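You operate a simulated robot arm through the tools that you are given. There is no shell and no other tool. Be economical: measure what you need, move in short steps, check, and stop when the job is done.

You run a simulated robot arm. Do the job below in one go: nothing can be reset, and whatever is moved stays where it is left.

## Task
Take the glass jar from the top of the wide bench and put it on top of the red collar.
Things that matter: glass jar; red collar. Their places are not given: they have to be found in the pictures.

Only the result counts: the job must be done as asked and must still hold three seconds after the hand-in. Knocking over, shifting, dropping, spilling or breaking anything else fails it.

## Robot
A 7-joint arm with a two-finger parallel gripper, fixed in place. Base frame: the origin is at the foot of the arm, x ahead of it, y to its left, z up; the work surface is at about z = 0. Units: mm, degrees, N and s.
With the tool pointing down near the work surface it reaches from about 220 to 580 mm from the base axis. Its first joint turns from -66.0 to 66.0 degrees. Payload 2.5 kg.
Tool frame: the origin (TCP) lies between the finger pads and is the grasp point; the fingertips stand 23 mm ahead of it; z points along the fingers, y is the line along which they close. The gripper opens to 94 mm. The fingers are 38 mm wide and 10 mm thick; the gripper's body (54 by 96 mm) begins 39 mm behind the TCP.
Orientation is told as [roll, pitch, yaw] about the base's x, y, z axes, in that order, counted from this pose: with the fingers straight down and closing along the base's y, the tool's x points along the base's -x, its y along +y and its z along -z.

## Interface
- The arm moves only by the tool arm_command. Its argument "increments" is text: rows parted by semicolons, each of 5 numbers parted by spaces: the finger opening in mm, from 0 to 94, then the shift along the base's x, y, z in mm, then the turn about the base's z in degrees. In form: jaw dx dy dz spin; .... A call has 1 to 8 rows; each row is the pose to reach, as a shift and turn from the pose commanded when the call began. A row lasts 0.2 s, in which the tool goes at most 50 mm and 8.6 degrees; a call with a longer step from one row to the next is refused whole, and so is a gripper value outside its range. Where a pose cannot be reached the arm comes as near as it can. A force on the tool above 40 N (or 10 N above the force at the start of the call, whichever is more), or a blocked arm, ends the call early, and 0.2 s more pass. Each finger travels about 108 mm/s and halts on what it meets, pressing with about 24 N; the grip force reading is that of the motor and also rises with nothing between the fingers. The clock runs only during rows and for 0.2 s after the last one: add rows that repeat a pose to give the fingers time. It gives the time, the measured TCP pose, the force on the tool (base axes), the opening and the grip force at its end, in the units of the frame above (readings bear some noise), and new pictures: "views" is both (left out), scene, wrist or none.
- Cameras (640 x 400 px; columns grow to the right, rows downward): "scene" is fixed at [136.7, -435.2, 540.3]; the picture's right is [0.58, -0.82, 0.00], its down [-0.57, -0.41, -0.71] and it looks along [0.58, 0.41, -0.70] (base axes); focal length 260 px, centre (320, 200). "wrist" rides on the gripper at [-39, 0, -44] in the tool frame; the picture's right is [0.00, -1.00, 0.00], its down [0.97, 0.00, -0.24] and it looks along [0.24, 0.00, 0.97] (tool axes); focal length 218 px, centre (320, 200).
- point_at(camera, pixels): for up to 12 pixels [column, row] of the newest picture of that camera ("zoom" is the newest enlarged one), the place [x, y, z] in the base frame of the surface seen there, good to about 2 mm, but the place of the scene camera against the robot may be out by one fixed shift of up to 12 mm in any direction. The clock stands still meanwhile.
- close_up(camera, box): a new picture of the part [left, top, right, bottom] of that camera's present view, enlarged. The clock stands still meanwhile.
- hand_in(): hands the job in; it is judged then, once.

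Go step by step. Measure first, check grasps and placings, and put right what went wrong. The budget is 60 turns and 120 pictures, counting those below and the enlarged ones. Unless the task says otherwise, let go and move clear before handing in, and close with one line.

The tools are called after "Request:" as name(argument=value, ...) on one line, values as JSON. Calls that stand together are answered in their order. arm_command: Moves the arm, as the interface text tells. Its arguments: {"type":"object","properties":{"increments":{"type":"string"},"views":{"type":"string","enum":["both","scene","wrist","none"]}},"required":["increments"]} The other tools are called the same way: point_at (camera, pixels) gives the place of the surface under pixels of a picture; close_up (camera, box) takes an enlarged picture of a part of a camera's view; hand_in () hands the job in.

At the start:

```text
time_s: 0.0
ee_pos: [302.3, -307.2, 352.0]
tool_rot: [-0.1, -0.1, 0.0]
wrist_force: [0.6, 0.0, -0.9]
width: 94.2
finger_force: 0.1
```

scene: 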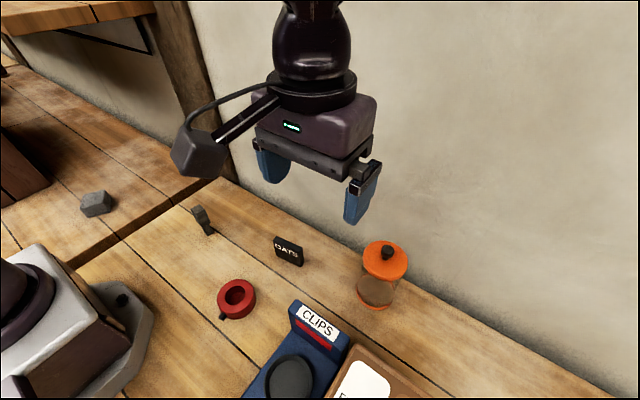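
wrist: 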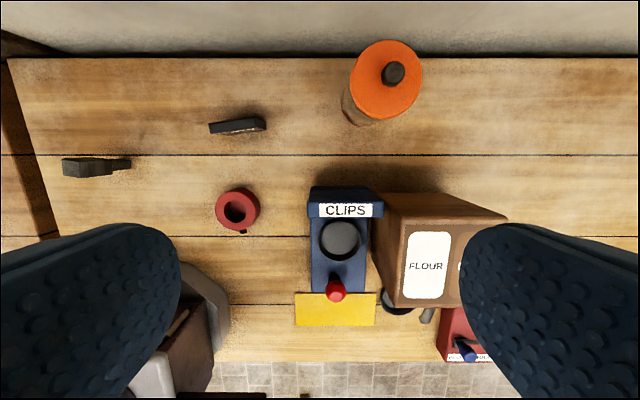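

The jar with the orange lid is at scene (385,275) and wrist (385,80). The red collar is at scene (237,298) and wrist (238,209). I'll enlarge both and measure them.

Request:
point_at(camera="wrist", pixels=[[393, 73], [370, 95], [410, 95], [386, 42], [385, 119], [350, 80], [422, 78], [238, 190], [238, 230], [217, 209], [260, 209], [238, 212]])

Request:
close_up(camera="scene", box=[320, 220, 448, 320])

Request:
close_up(camera="wrist", box=[190, 170, 286, 250])

Request:
close_up(camera="scene", box=[190, 250, 286, 330])

```text
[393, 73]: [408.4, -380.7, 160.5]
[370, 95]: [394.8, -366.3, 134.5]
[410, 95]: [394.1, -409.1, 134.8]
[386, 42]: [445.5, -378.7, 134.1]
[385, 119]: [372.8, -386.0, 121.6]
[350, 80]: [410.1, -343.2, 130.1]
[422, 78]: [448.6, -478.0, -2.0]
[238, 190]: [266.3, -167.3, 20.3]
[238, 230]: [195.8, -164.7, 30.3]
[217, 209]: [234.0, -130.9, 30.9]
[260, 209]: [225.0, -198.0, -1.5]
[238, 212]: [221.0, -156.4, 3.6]
```

```text
4.00 times, centred on (384, 270) of scene
```

zoom: 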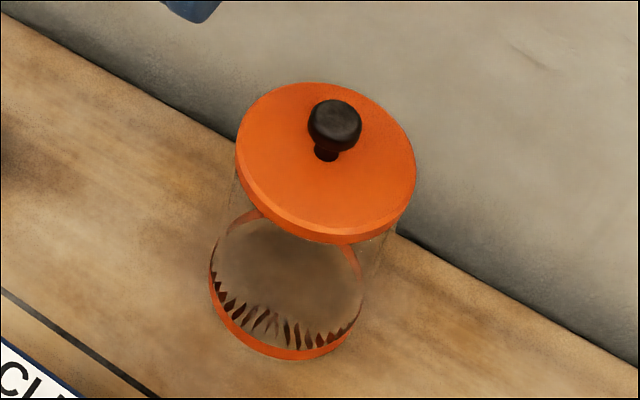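

```text
5.00 times, centred on (238, 210) of wrist
```

zoom: 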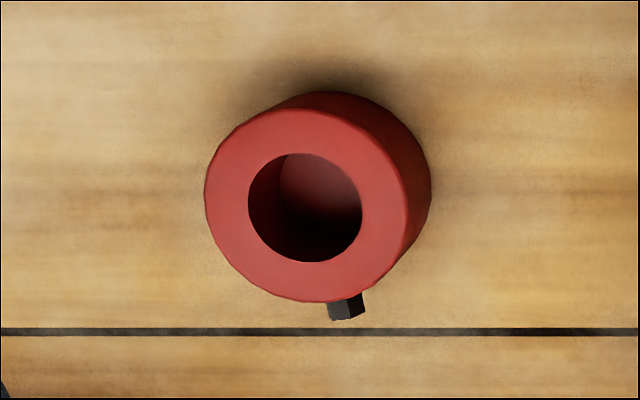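

```text
5.00 times, centred on (238, 290) of scene
```

zoom: 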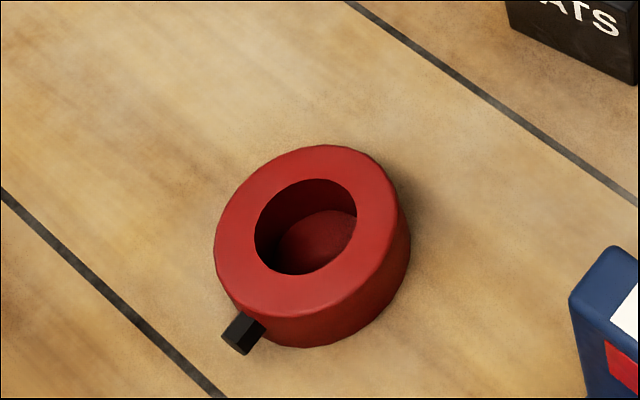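

The jar lid top is at z≈134, its knob reaches about 160, and the collar top is at about 31. A block hanging beside the gripper at scene (197,155) could get in the way, so I'll measure it, the wall and the collar more finely.

Request:
point_at(camera="scene", pixels=[[185, 150], [210, 160], [205, 175], [178, 170], [222, 150], [240, 120], [290, 245], [200, 215], [386, 252], [95, 205], [420, 240], [315, 320]])

Request:
point_at(camera="wrist", pixels=[[235, 193], [235, 228], [217, 211], [253, 211], [222, 200], [247, 223], [395, 67], [365, 65], [356, 80], [418, 80], [410, 52], [385, 20]])

Request:
close_up(camera="wrist", box=[322, 30, 450, 130])

```text
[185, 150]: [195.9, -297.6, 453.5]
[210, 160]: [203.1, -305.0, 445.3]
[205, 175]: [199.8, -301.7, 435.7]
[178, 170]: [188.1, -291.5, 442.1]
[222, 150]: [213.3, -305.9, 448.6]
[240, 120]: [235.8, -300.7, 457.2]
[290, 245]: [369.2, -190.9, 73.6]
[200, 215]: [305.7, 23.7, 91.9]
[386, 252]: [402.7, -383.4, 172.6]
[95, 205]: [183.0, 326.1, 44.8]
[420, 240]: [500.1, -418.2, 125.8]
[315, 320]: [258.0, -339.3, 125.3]
```

```text
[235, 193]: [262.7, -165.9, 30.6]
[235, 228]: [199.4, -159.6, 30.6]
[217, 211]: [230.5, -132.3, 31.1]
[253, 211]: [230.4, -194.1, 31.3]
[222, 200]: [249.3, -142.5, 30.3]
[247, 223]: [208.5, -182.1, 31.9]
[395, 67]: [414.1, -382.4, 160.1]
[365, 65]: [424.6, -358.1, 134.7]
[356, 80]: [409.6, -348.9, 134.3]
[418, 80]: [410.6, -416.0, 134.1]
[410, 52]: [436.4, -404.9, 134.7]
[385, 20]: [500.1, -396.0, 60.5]
```

```text
4.00 times, centred on (386, 80) of wrist
```

zoom: 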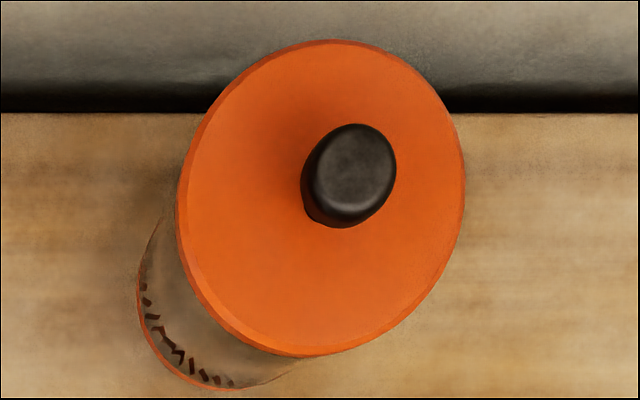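

The lid centre is about (409.5,-382), with diameter about 77, and the collar centre is about (231,-163) at z 31. The hanging block trails about 100 mm behind the tool on the −x side, so I'll check how tall the boxes there are (wrist 440,200 and 345,190).

Request:
point_at(camera="wrist", pixels=[[385, 200], [420, 199], [470, 205], [500, 218], [428, 260], [405, 300], [450, 305], [318, 190], [378, 192], [340, 240], [237, 127], [95, 165]])

Request:
point_at(camera="scene", pixels=[[365, 370], [345, 345], [400, 385], [370, 260], [400, 262], [222, 290], [253, 293], [375, 305]])

```text
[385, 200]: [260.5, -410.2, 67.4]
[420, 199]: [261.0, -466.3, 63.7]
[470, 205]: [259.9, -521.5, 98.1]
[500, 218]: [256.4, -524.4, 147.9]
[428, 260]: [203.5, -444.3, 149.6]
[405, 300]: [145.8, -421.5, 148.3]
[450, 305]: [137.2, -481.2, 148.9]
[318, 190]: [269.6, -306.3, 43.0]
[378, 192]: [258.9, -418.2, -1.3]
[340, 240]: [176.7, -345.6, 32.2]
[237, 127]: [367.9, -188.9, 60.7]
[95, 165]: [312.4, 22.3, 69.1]
```

```text
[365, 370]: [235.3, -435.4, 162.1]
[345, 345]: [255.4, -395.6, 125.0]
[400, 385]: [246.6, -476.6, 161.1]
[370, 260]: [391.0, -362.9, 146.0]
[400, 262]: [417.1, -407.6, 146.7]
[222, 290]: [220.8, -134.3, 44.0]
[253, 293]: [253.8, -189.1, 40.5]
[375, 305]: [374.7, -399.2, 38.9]
```

The boxes top out at z≈149 and x≤261, so the block clears them, and the scene camera reads about 12 mm too high. I'll move above the jar to z≈230.

Request:
arm_command(increments="94 27 -19 -30 0; 94 54 -38 -60 0; 94 81 -56 -90 0; 94 107 -74.8 -115 0; 94 107 -74.8 -122 0; 94 107 -74.8 -122 0")

```text
time_s: 1.4
ee_pos: [410.0, -383.1, 228.8]
tool_rot: [0.0, 0.0, 0.0]
wrist_force: [0.6, 0.3, -0.1]
width: 94.1
finger_force: 0.0
```

scene: 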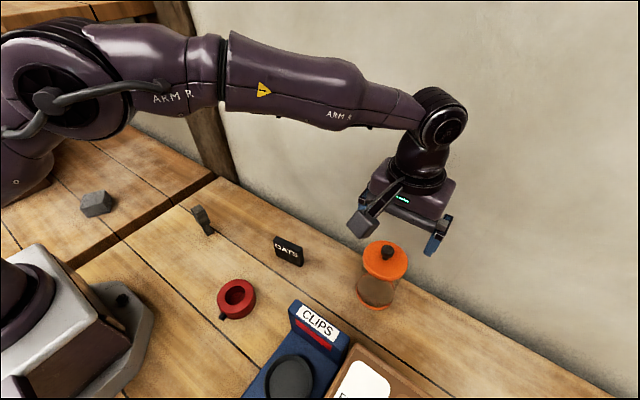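
wrist: 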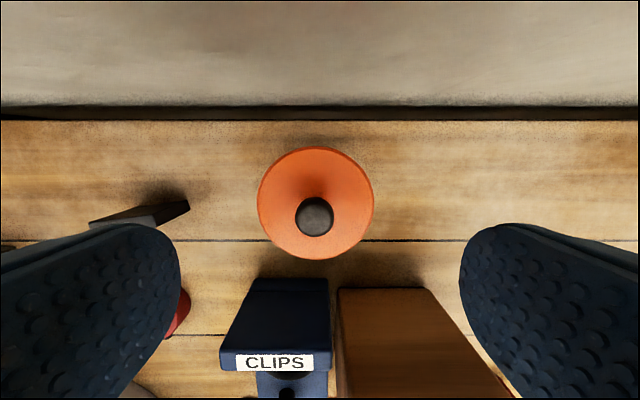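

The gripper is above the jar, and the lid spans columns 257–374 in the wrist view. I'll measure the lid and knob again from here.

Request:
point_at(camera="wrist", pixels=[[261, 203], [370, 203], [315, 153], [315, 250], [315, 212], [322, 222], [315, 232], [306, 215]])

Request:
point_at(camera="scene", pixels=[[358, 222], [352, 236], [375, 228], [388, 250]])

Request:
close_up(camera="scene", box=[320, 150, 480, 320])

```text
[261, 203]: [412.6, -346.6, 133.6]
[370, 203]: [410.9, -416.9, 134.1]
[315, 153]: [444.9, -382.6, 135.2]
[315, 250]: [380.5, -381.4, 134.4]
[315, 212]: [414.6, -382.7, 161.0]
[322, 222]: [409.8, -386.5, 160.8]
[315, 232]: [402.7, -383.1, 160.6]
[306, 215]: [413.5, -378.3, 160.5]
```

```text
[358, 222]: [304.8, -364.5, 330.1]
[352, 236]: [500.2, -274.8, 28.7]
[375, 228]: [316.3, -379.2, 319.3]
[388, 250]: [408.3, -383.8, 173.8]
```

```text
2.35 times, centred on (400, 235) of scene
```

zoom: 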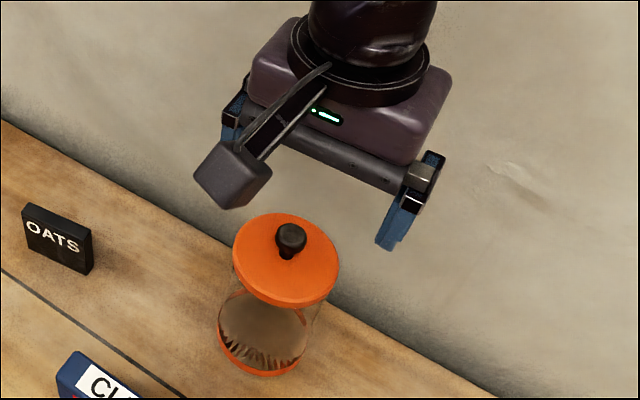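

The lid centre is (410,-382), its top is at z 134.3 and the knob top is at 161. I'll go down to TCP z≈127, which leaves about 5 mm between the gripper body and the knob.

Request:
arm_command(increments="94 0 1 -30 0; 94 0 1 -60 0; 94 0 1 -85 0; 94 0 1 -101.5 0; 94 0 1 -101.5 0")

```text
time_s: 2.6
ee_pos: [409.6, -381.5, 126.5]
tool_rot: [0.0, 0.0, 0.1]
wrist_force: [-0.2, -0.3, -0.8]
width: 94.3
finger_force: 0.0
```

scene: 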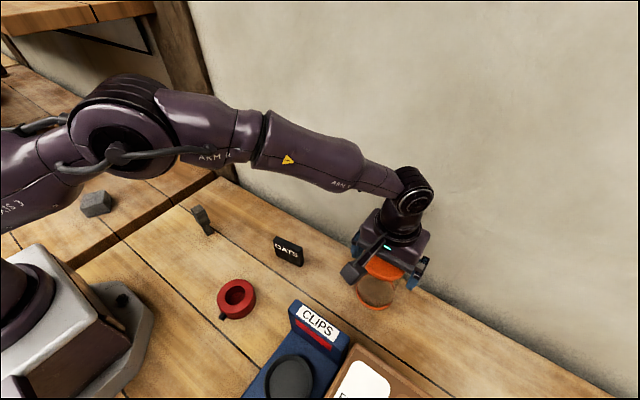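
wrist: 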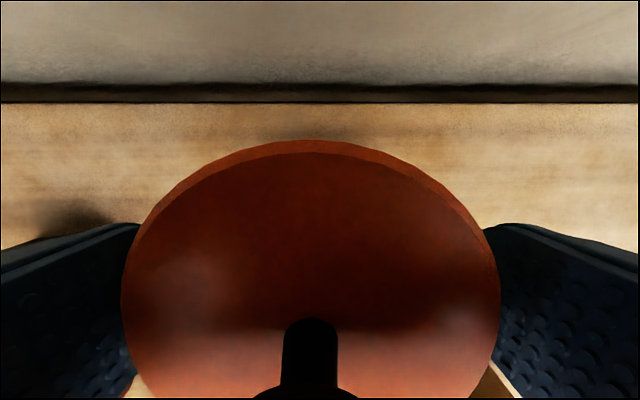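

The fingers straddle the lid with no contact, at TCP z 126.5. I'll close on it.

Request:
arm_command(increments="80 0 1 0 0; 70 0 0 0 0; 66 0 0 0 0; 66 0 0 0 0; 66 0 0 0 0")

```text
time_s: 3.8
ee_pos: [408.8, -381.9, 128.0]
tool_rot: [0.0, 0.0, 0.0]
wrist_force: [1.1, 1.0, 0.3]
width: 76.5
finger_force: 24.1
```

scene: 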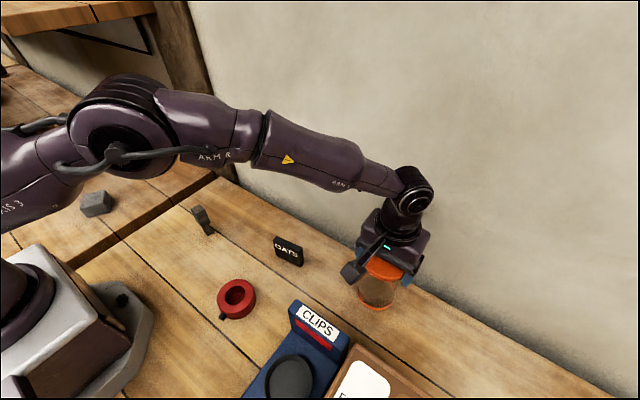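
wrist: 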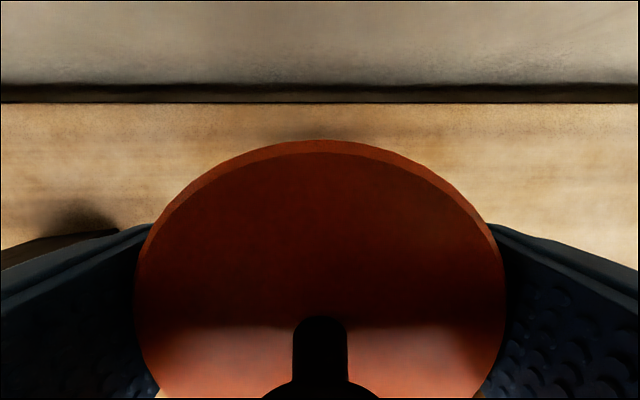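

The fingers stopped at 76.5 mm with 24 N, so the lid is held. I'll lift slowly by a little and check that the whole jar comes up.

Request:
arm_command(increments="66 0 0 3 0; 66 0 0 8 0; 66 0 0 15 0; 66 0 0 15 0", views="none")

Request:
close_up(camera="scene", box=[320, 230, 448, 330])

```text
time_s: 4.8
ee_pos: [408.9, -381.9, 142.8]
tool_rot: [0.0, 0.0, 0.0]
wrist_force: [0.4, 0.2, -2.9]
width: 76.8
finger_force: 24.1
```

```text
4.00 times, centred on (384, 280) of scene
```

zoom: 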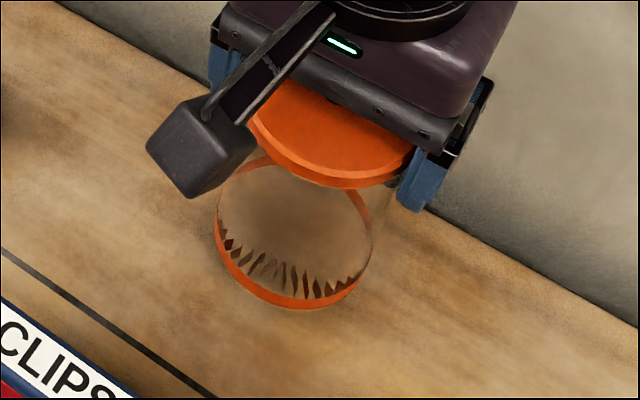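

The whole jar came up, since its base ring is now clear of the bench and the load reads about 3 N. I'll lift it to travel height.

Request:
arm_command(increments="66 0 0 15 0; 66 0 0 40 0; 66 0 0 70 0; 66 0 0 100 0; 66 0 0 115 0; 66 0 0 120 0; 66 0 0 120 0", views="none")

Request:
point_at(camera="scene", pixels=[[222, 290], [253, 293], [237, 283], [233, 314]])

```text
time_s: 6.4
ee_pos: [409.5, -380.3, 264.2]
tool_rot: [0.0, 0.0, 0.0]
wrist_force: [0.4, -0.8, -2.6]
width: 76.7
finger_force: 24.2
```

```text
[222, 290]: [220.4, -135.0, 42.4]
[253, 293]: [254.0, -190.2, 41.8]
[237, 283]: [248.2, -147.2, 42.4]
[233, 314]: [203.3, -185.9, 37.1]
```

Still firmly held at TCP z 264. I'll carry the jar across to above the collar.

Request:
arm_command(increments="66 -15 18 0 0; 66 -42 51 0 0; 66 -71 86 0 0; 66 -100 121 0 0; 66 -129 156 0 0; 66 -155 189 0 0; 66 -172 210 0 0; 66 -179.5 218 0 0")

```text
time_s: 8.2
ee_pos: [230.1, -163.4, 262.5]
tool_rot: [0.0, 0.0, 0.1]
wrist_force: [-0.1, 0.6, -2.7]
width: 77.0
finger_force: 23.6
```

scene: 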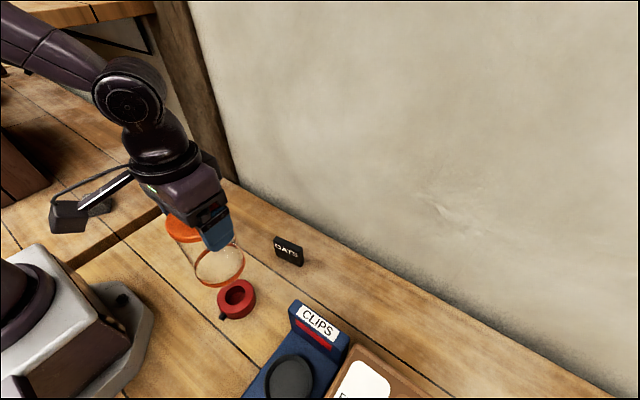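
wrist: 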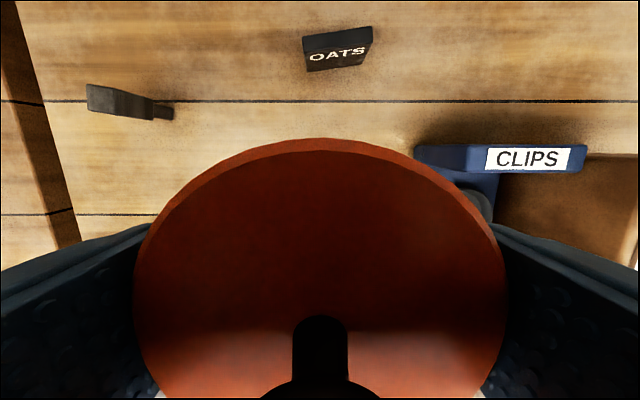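

The jar is over the collar. Before lowering it, I'll check the height of the white and dark structure at scene (60,310), since the side block will come down near it.

Request:
point_at(camera="scene", pixels=[[40, 255], [70, 290], [30, 290], [100, 310], [125, 345], [60, 350], [68, 225], [55, 210], [80, 230], [200, 280], [243, 270], [225, 287]])

Request:
close_up(camera="scene", box=[0, 150, 320, 400])

```text
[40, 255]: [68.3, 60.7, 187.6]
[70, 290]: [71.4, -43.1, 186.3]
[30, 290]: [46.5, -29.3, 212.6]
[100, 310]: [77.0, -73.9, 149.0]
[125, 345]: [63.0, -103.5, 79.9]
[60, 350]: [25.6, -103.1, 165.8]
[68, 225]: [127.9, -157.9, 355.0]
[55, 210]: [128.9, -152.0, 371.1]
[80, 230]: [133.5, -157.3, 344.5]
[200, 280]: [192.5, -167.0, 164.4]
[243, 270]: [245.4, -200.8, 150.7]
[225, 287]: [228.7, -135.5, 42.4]
```

```text
1.60 times, centred on (160, 275) of scene
```

zoom: 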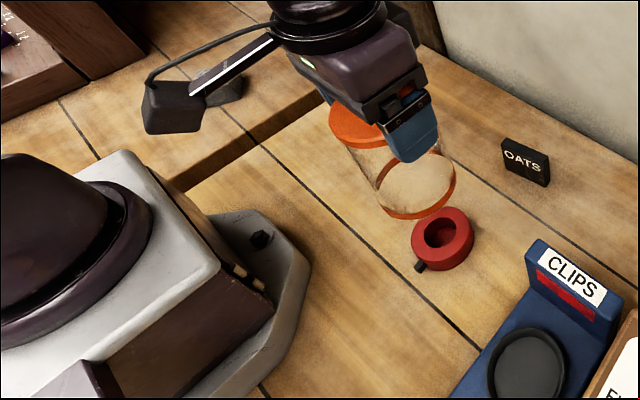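

The robot's pedestal ends at x≈80 and y≈-105, while the block sits near (128,-157), so it is clear. I'll lower to about 12 mm above contact.

Request:
arm_command(increments="66 0 0 -20 0; 66 0 0 -45 0; 66 0 0 -70 0; 66 0 0 -85 0; 66 0 0 -90 0; 66 0 0 -90 0", views="none")

Request:
close_up(camera="scene", box=[160, 220, 288, 340])

```text
time_s: 9.6
ee_pos: [230.9, -162.8, 173.1]
tool_rot: [0.0, 0.0, 0.0]
wrist_force: [0.6, -0.5, -2.9]
width: 76.6
finger_force: 23.4
```

```text
3.33 times, centred on (224, 280) of scene
```

zoom: 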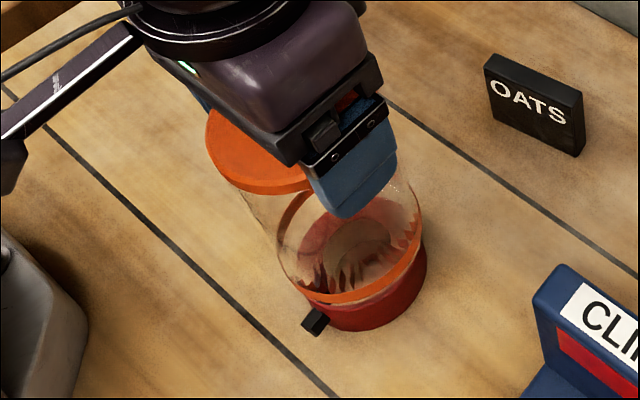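

The jar base is well aligned above the collar, with a gap of about 13 mm left. I'll lower gently in small steps.

Request:
arm_command(increments="66 0 0 -5 0; 66 0 0 -9 0; 66 0 0 -12 0; 66 0 0 -12 0", views="none")

Request:
close_up(camera="scene", box=[160, 220, 288, 340])

```text
time_s: 10.6
ee_pos: [230.8, -161.9, 160.9]
tool_rot: [0.0, -0.1, 0.1]
wrist_force: [0.9, -0.2, -2.8]
width: 76.5
finger_force: 24.2
```

```text
3.33 times, centred on (224, 280) of scene
```

zoom: 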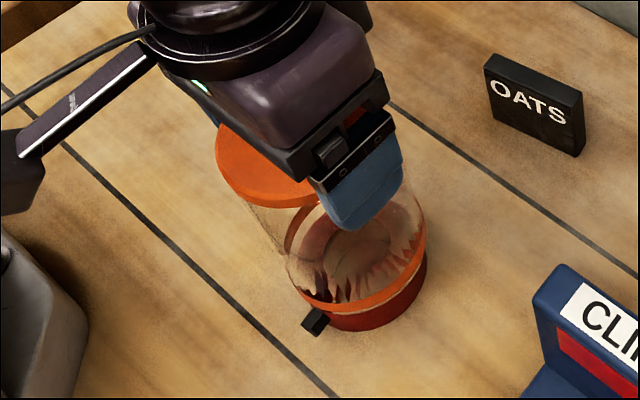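

No contact yet, because the load is still −2.8 N. I'll go down a little more, one step at a time.

Request:
arm_command(increments="66 0 0 -1 0; 66 0 0 -2 0; 66 0 0 -2 0", views="none")

```text
time_s: 11.4
ee_pos: [228.9, -162.5, 159.4]
tool_rot: [0.0, 0.0, 0.0]
wrist_force: [-1.3, 1.7, 10.0]
width: 76.5
finger_force: 23.8
```

The force swung to +10 N, so the jar is on the collar. I'll ease up slightly, check the seating, and then open.

Request:
arm_command(increments="66 0 0 0.6 0; 66 0 0 0.6 0", views="none")

Request:
close_up(camera="scene", box=[192, 250, 288, 330])

```text
time_s: 12.0
ee_pos: [229.5, -163.8, 160.1]
tool_rot: [0.1, 0.0, 0.1]
wrist_force: [0.8, -0.8, -1.6]
width: 76.5
finger_force: 24.2
```

```text
5.00 times, centred on (240, 290) of scene
```

zoom: 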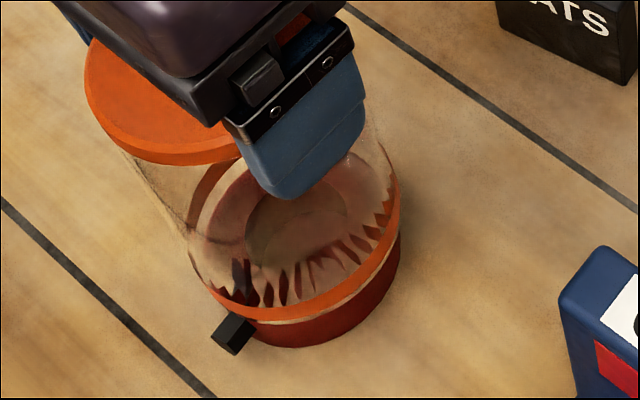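

The jar is seated and centred on the collar, with nearly all the load off the gripper. I'll open gradually.

Request:
arm_command(increments="76 0 0 -0.2 0; 80 0 0 -0.2 0; 86 0 0 -0.2 0; 94 0 0 -0.2 0; 94 0 0 -0.2 0")

```text
time_s: 13.2
ee_pos: [230.0, -164.0, 159.0]
tool_rot: [0.0, 0.0, 0.0]
wrist_force: [0.4, 0.1, 0.8]
width: 93.9
finger_force: 0.1
```

scene: 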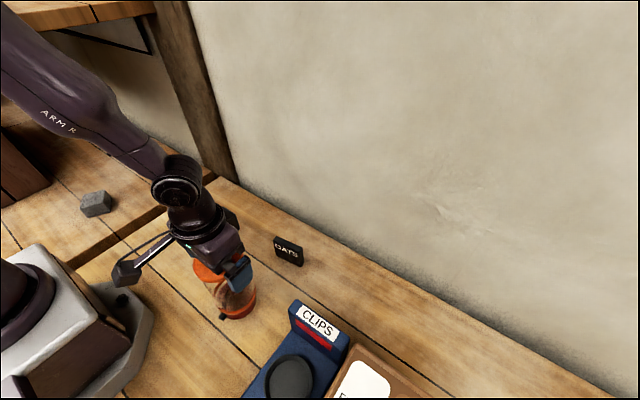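
wrist: 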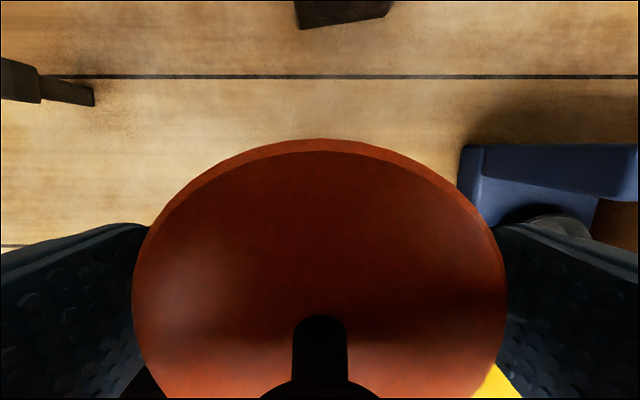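

The fingers are open and the jar has stayed put. I'll rise straight up.

Request:
arm_command(increments="94 0 0 8 0; 94 0 0 25 0; 94 0 0 50 0; 94 0 0 80 0; 94 0 0 110 0; 94 0 0 130 0; 94 0 0 130 0")

Request:
close_up(camera="scene", box=[160, 220, 288, 340])

```text
time_s: 14.8
ee_pos: [229.9, -163.5, 290.0]
tool_rot: [0.1, 0.1, 0.0]
wrist_force: [-0.4, 0.6, 0.6]
width: 94.0
finger_force: 0.1
```

scene: 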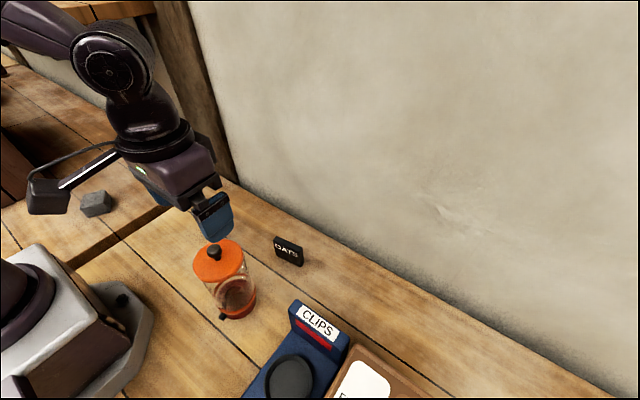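
wrist: 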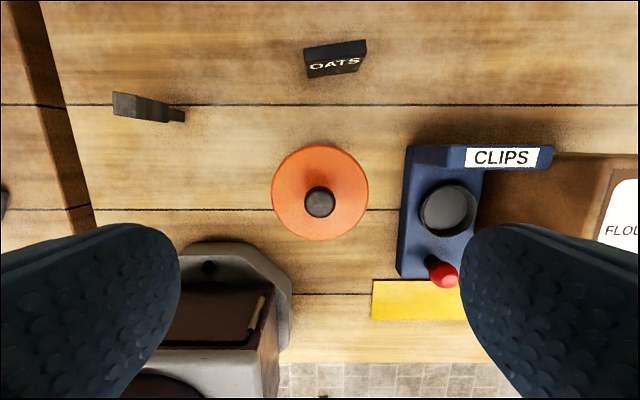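

```text
3.33 times, centred on (224, 280) of scene
```

zoom: 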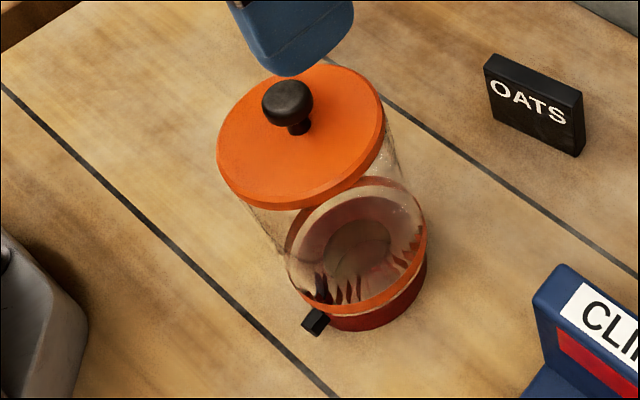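

The jar stands upright and centred on the collar, the gripper is clear, and nothing else has moved. I'm handing in.

Request:
hand_in()

```text
The job is handed in.
```

The glass jar is on top of the red collar, released and standing upright when I handed in, and I saw nothing else disturbed.
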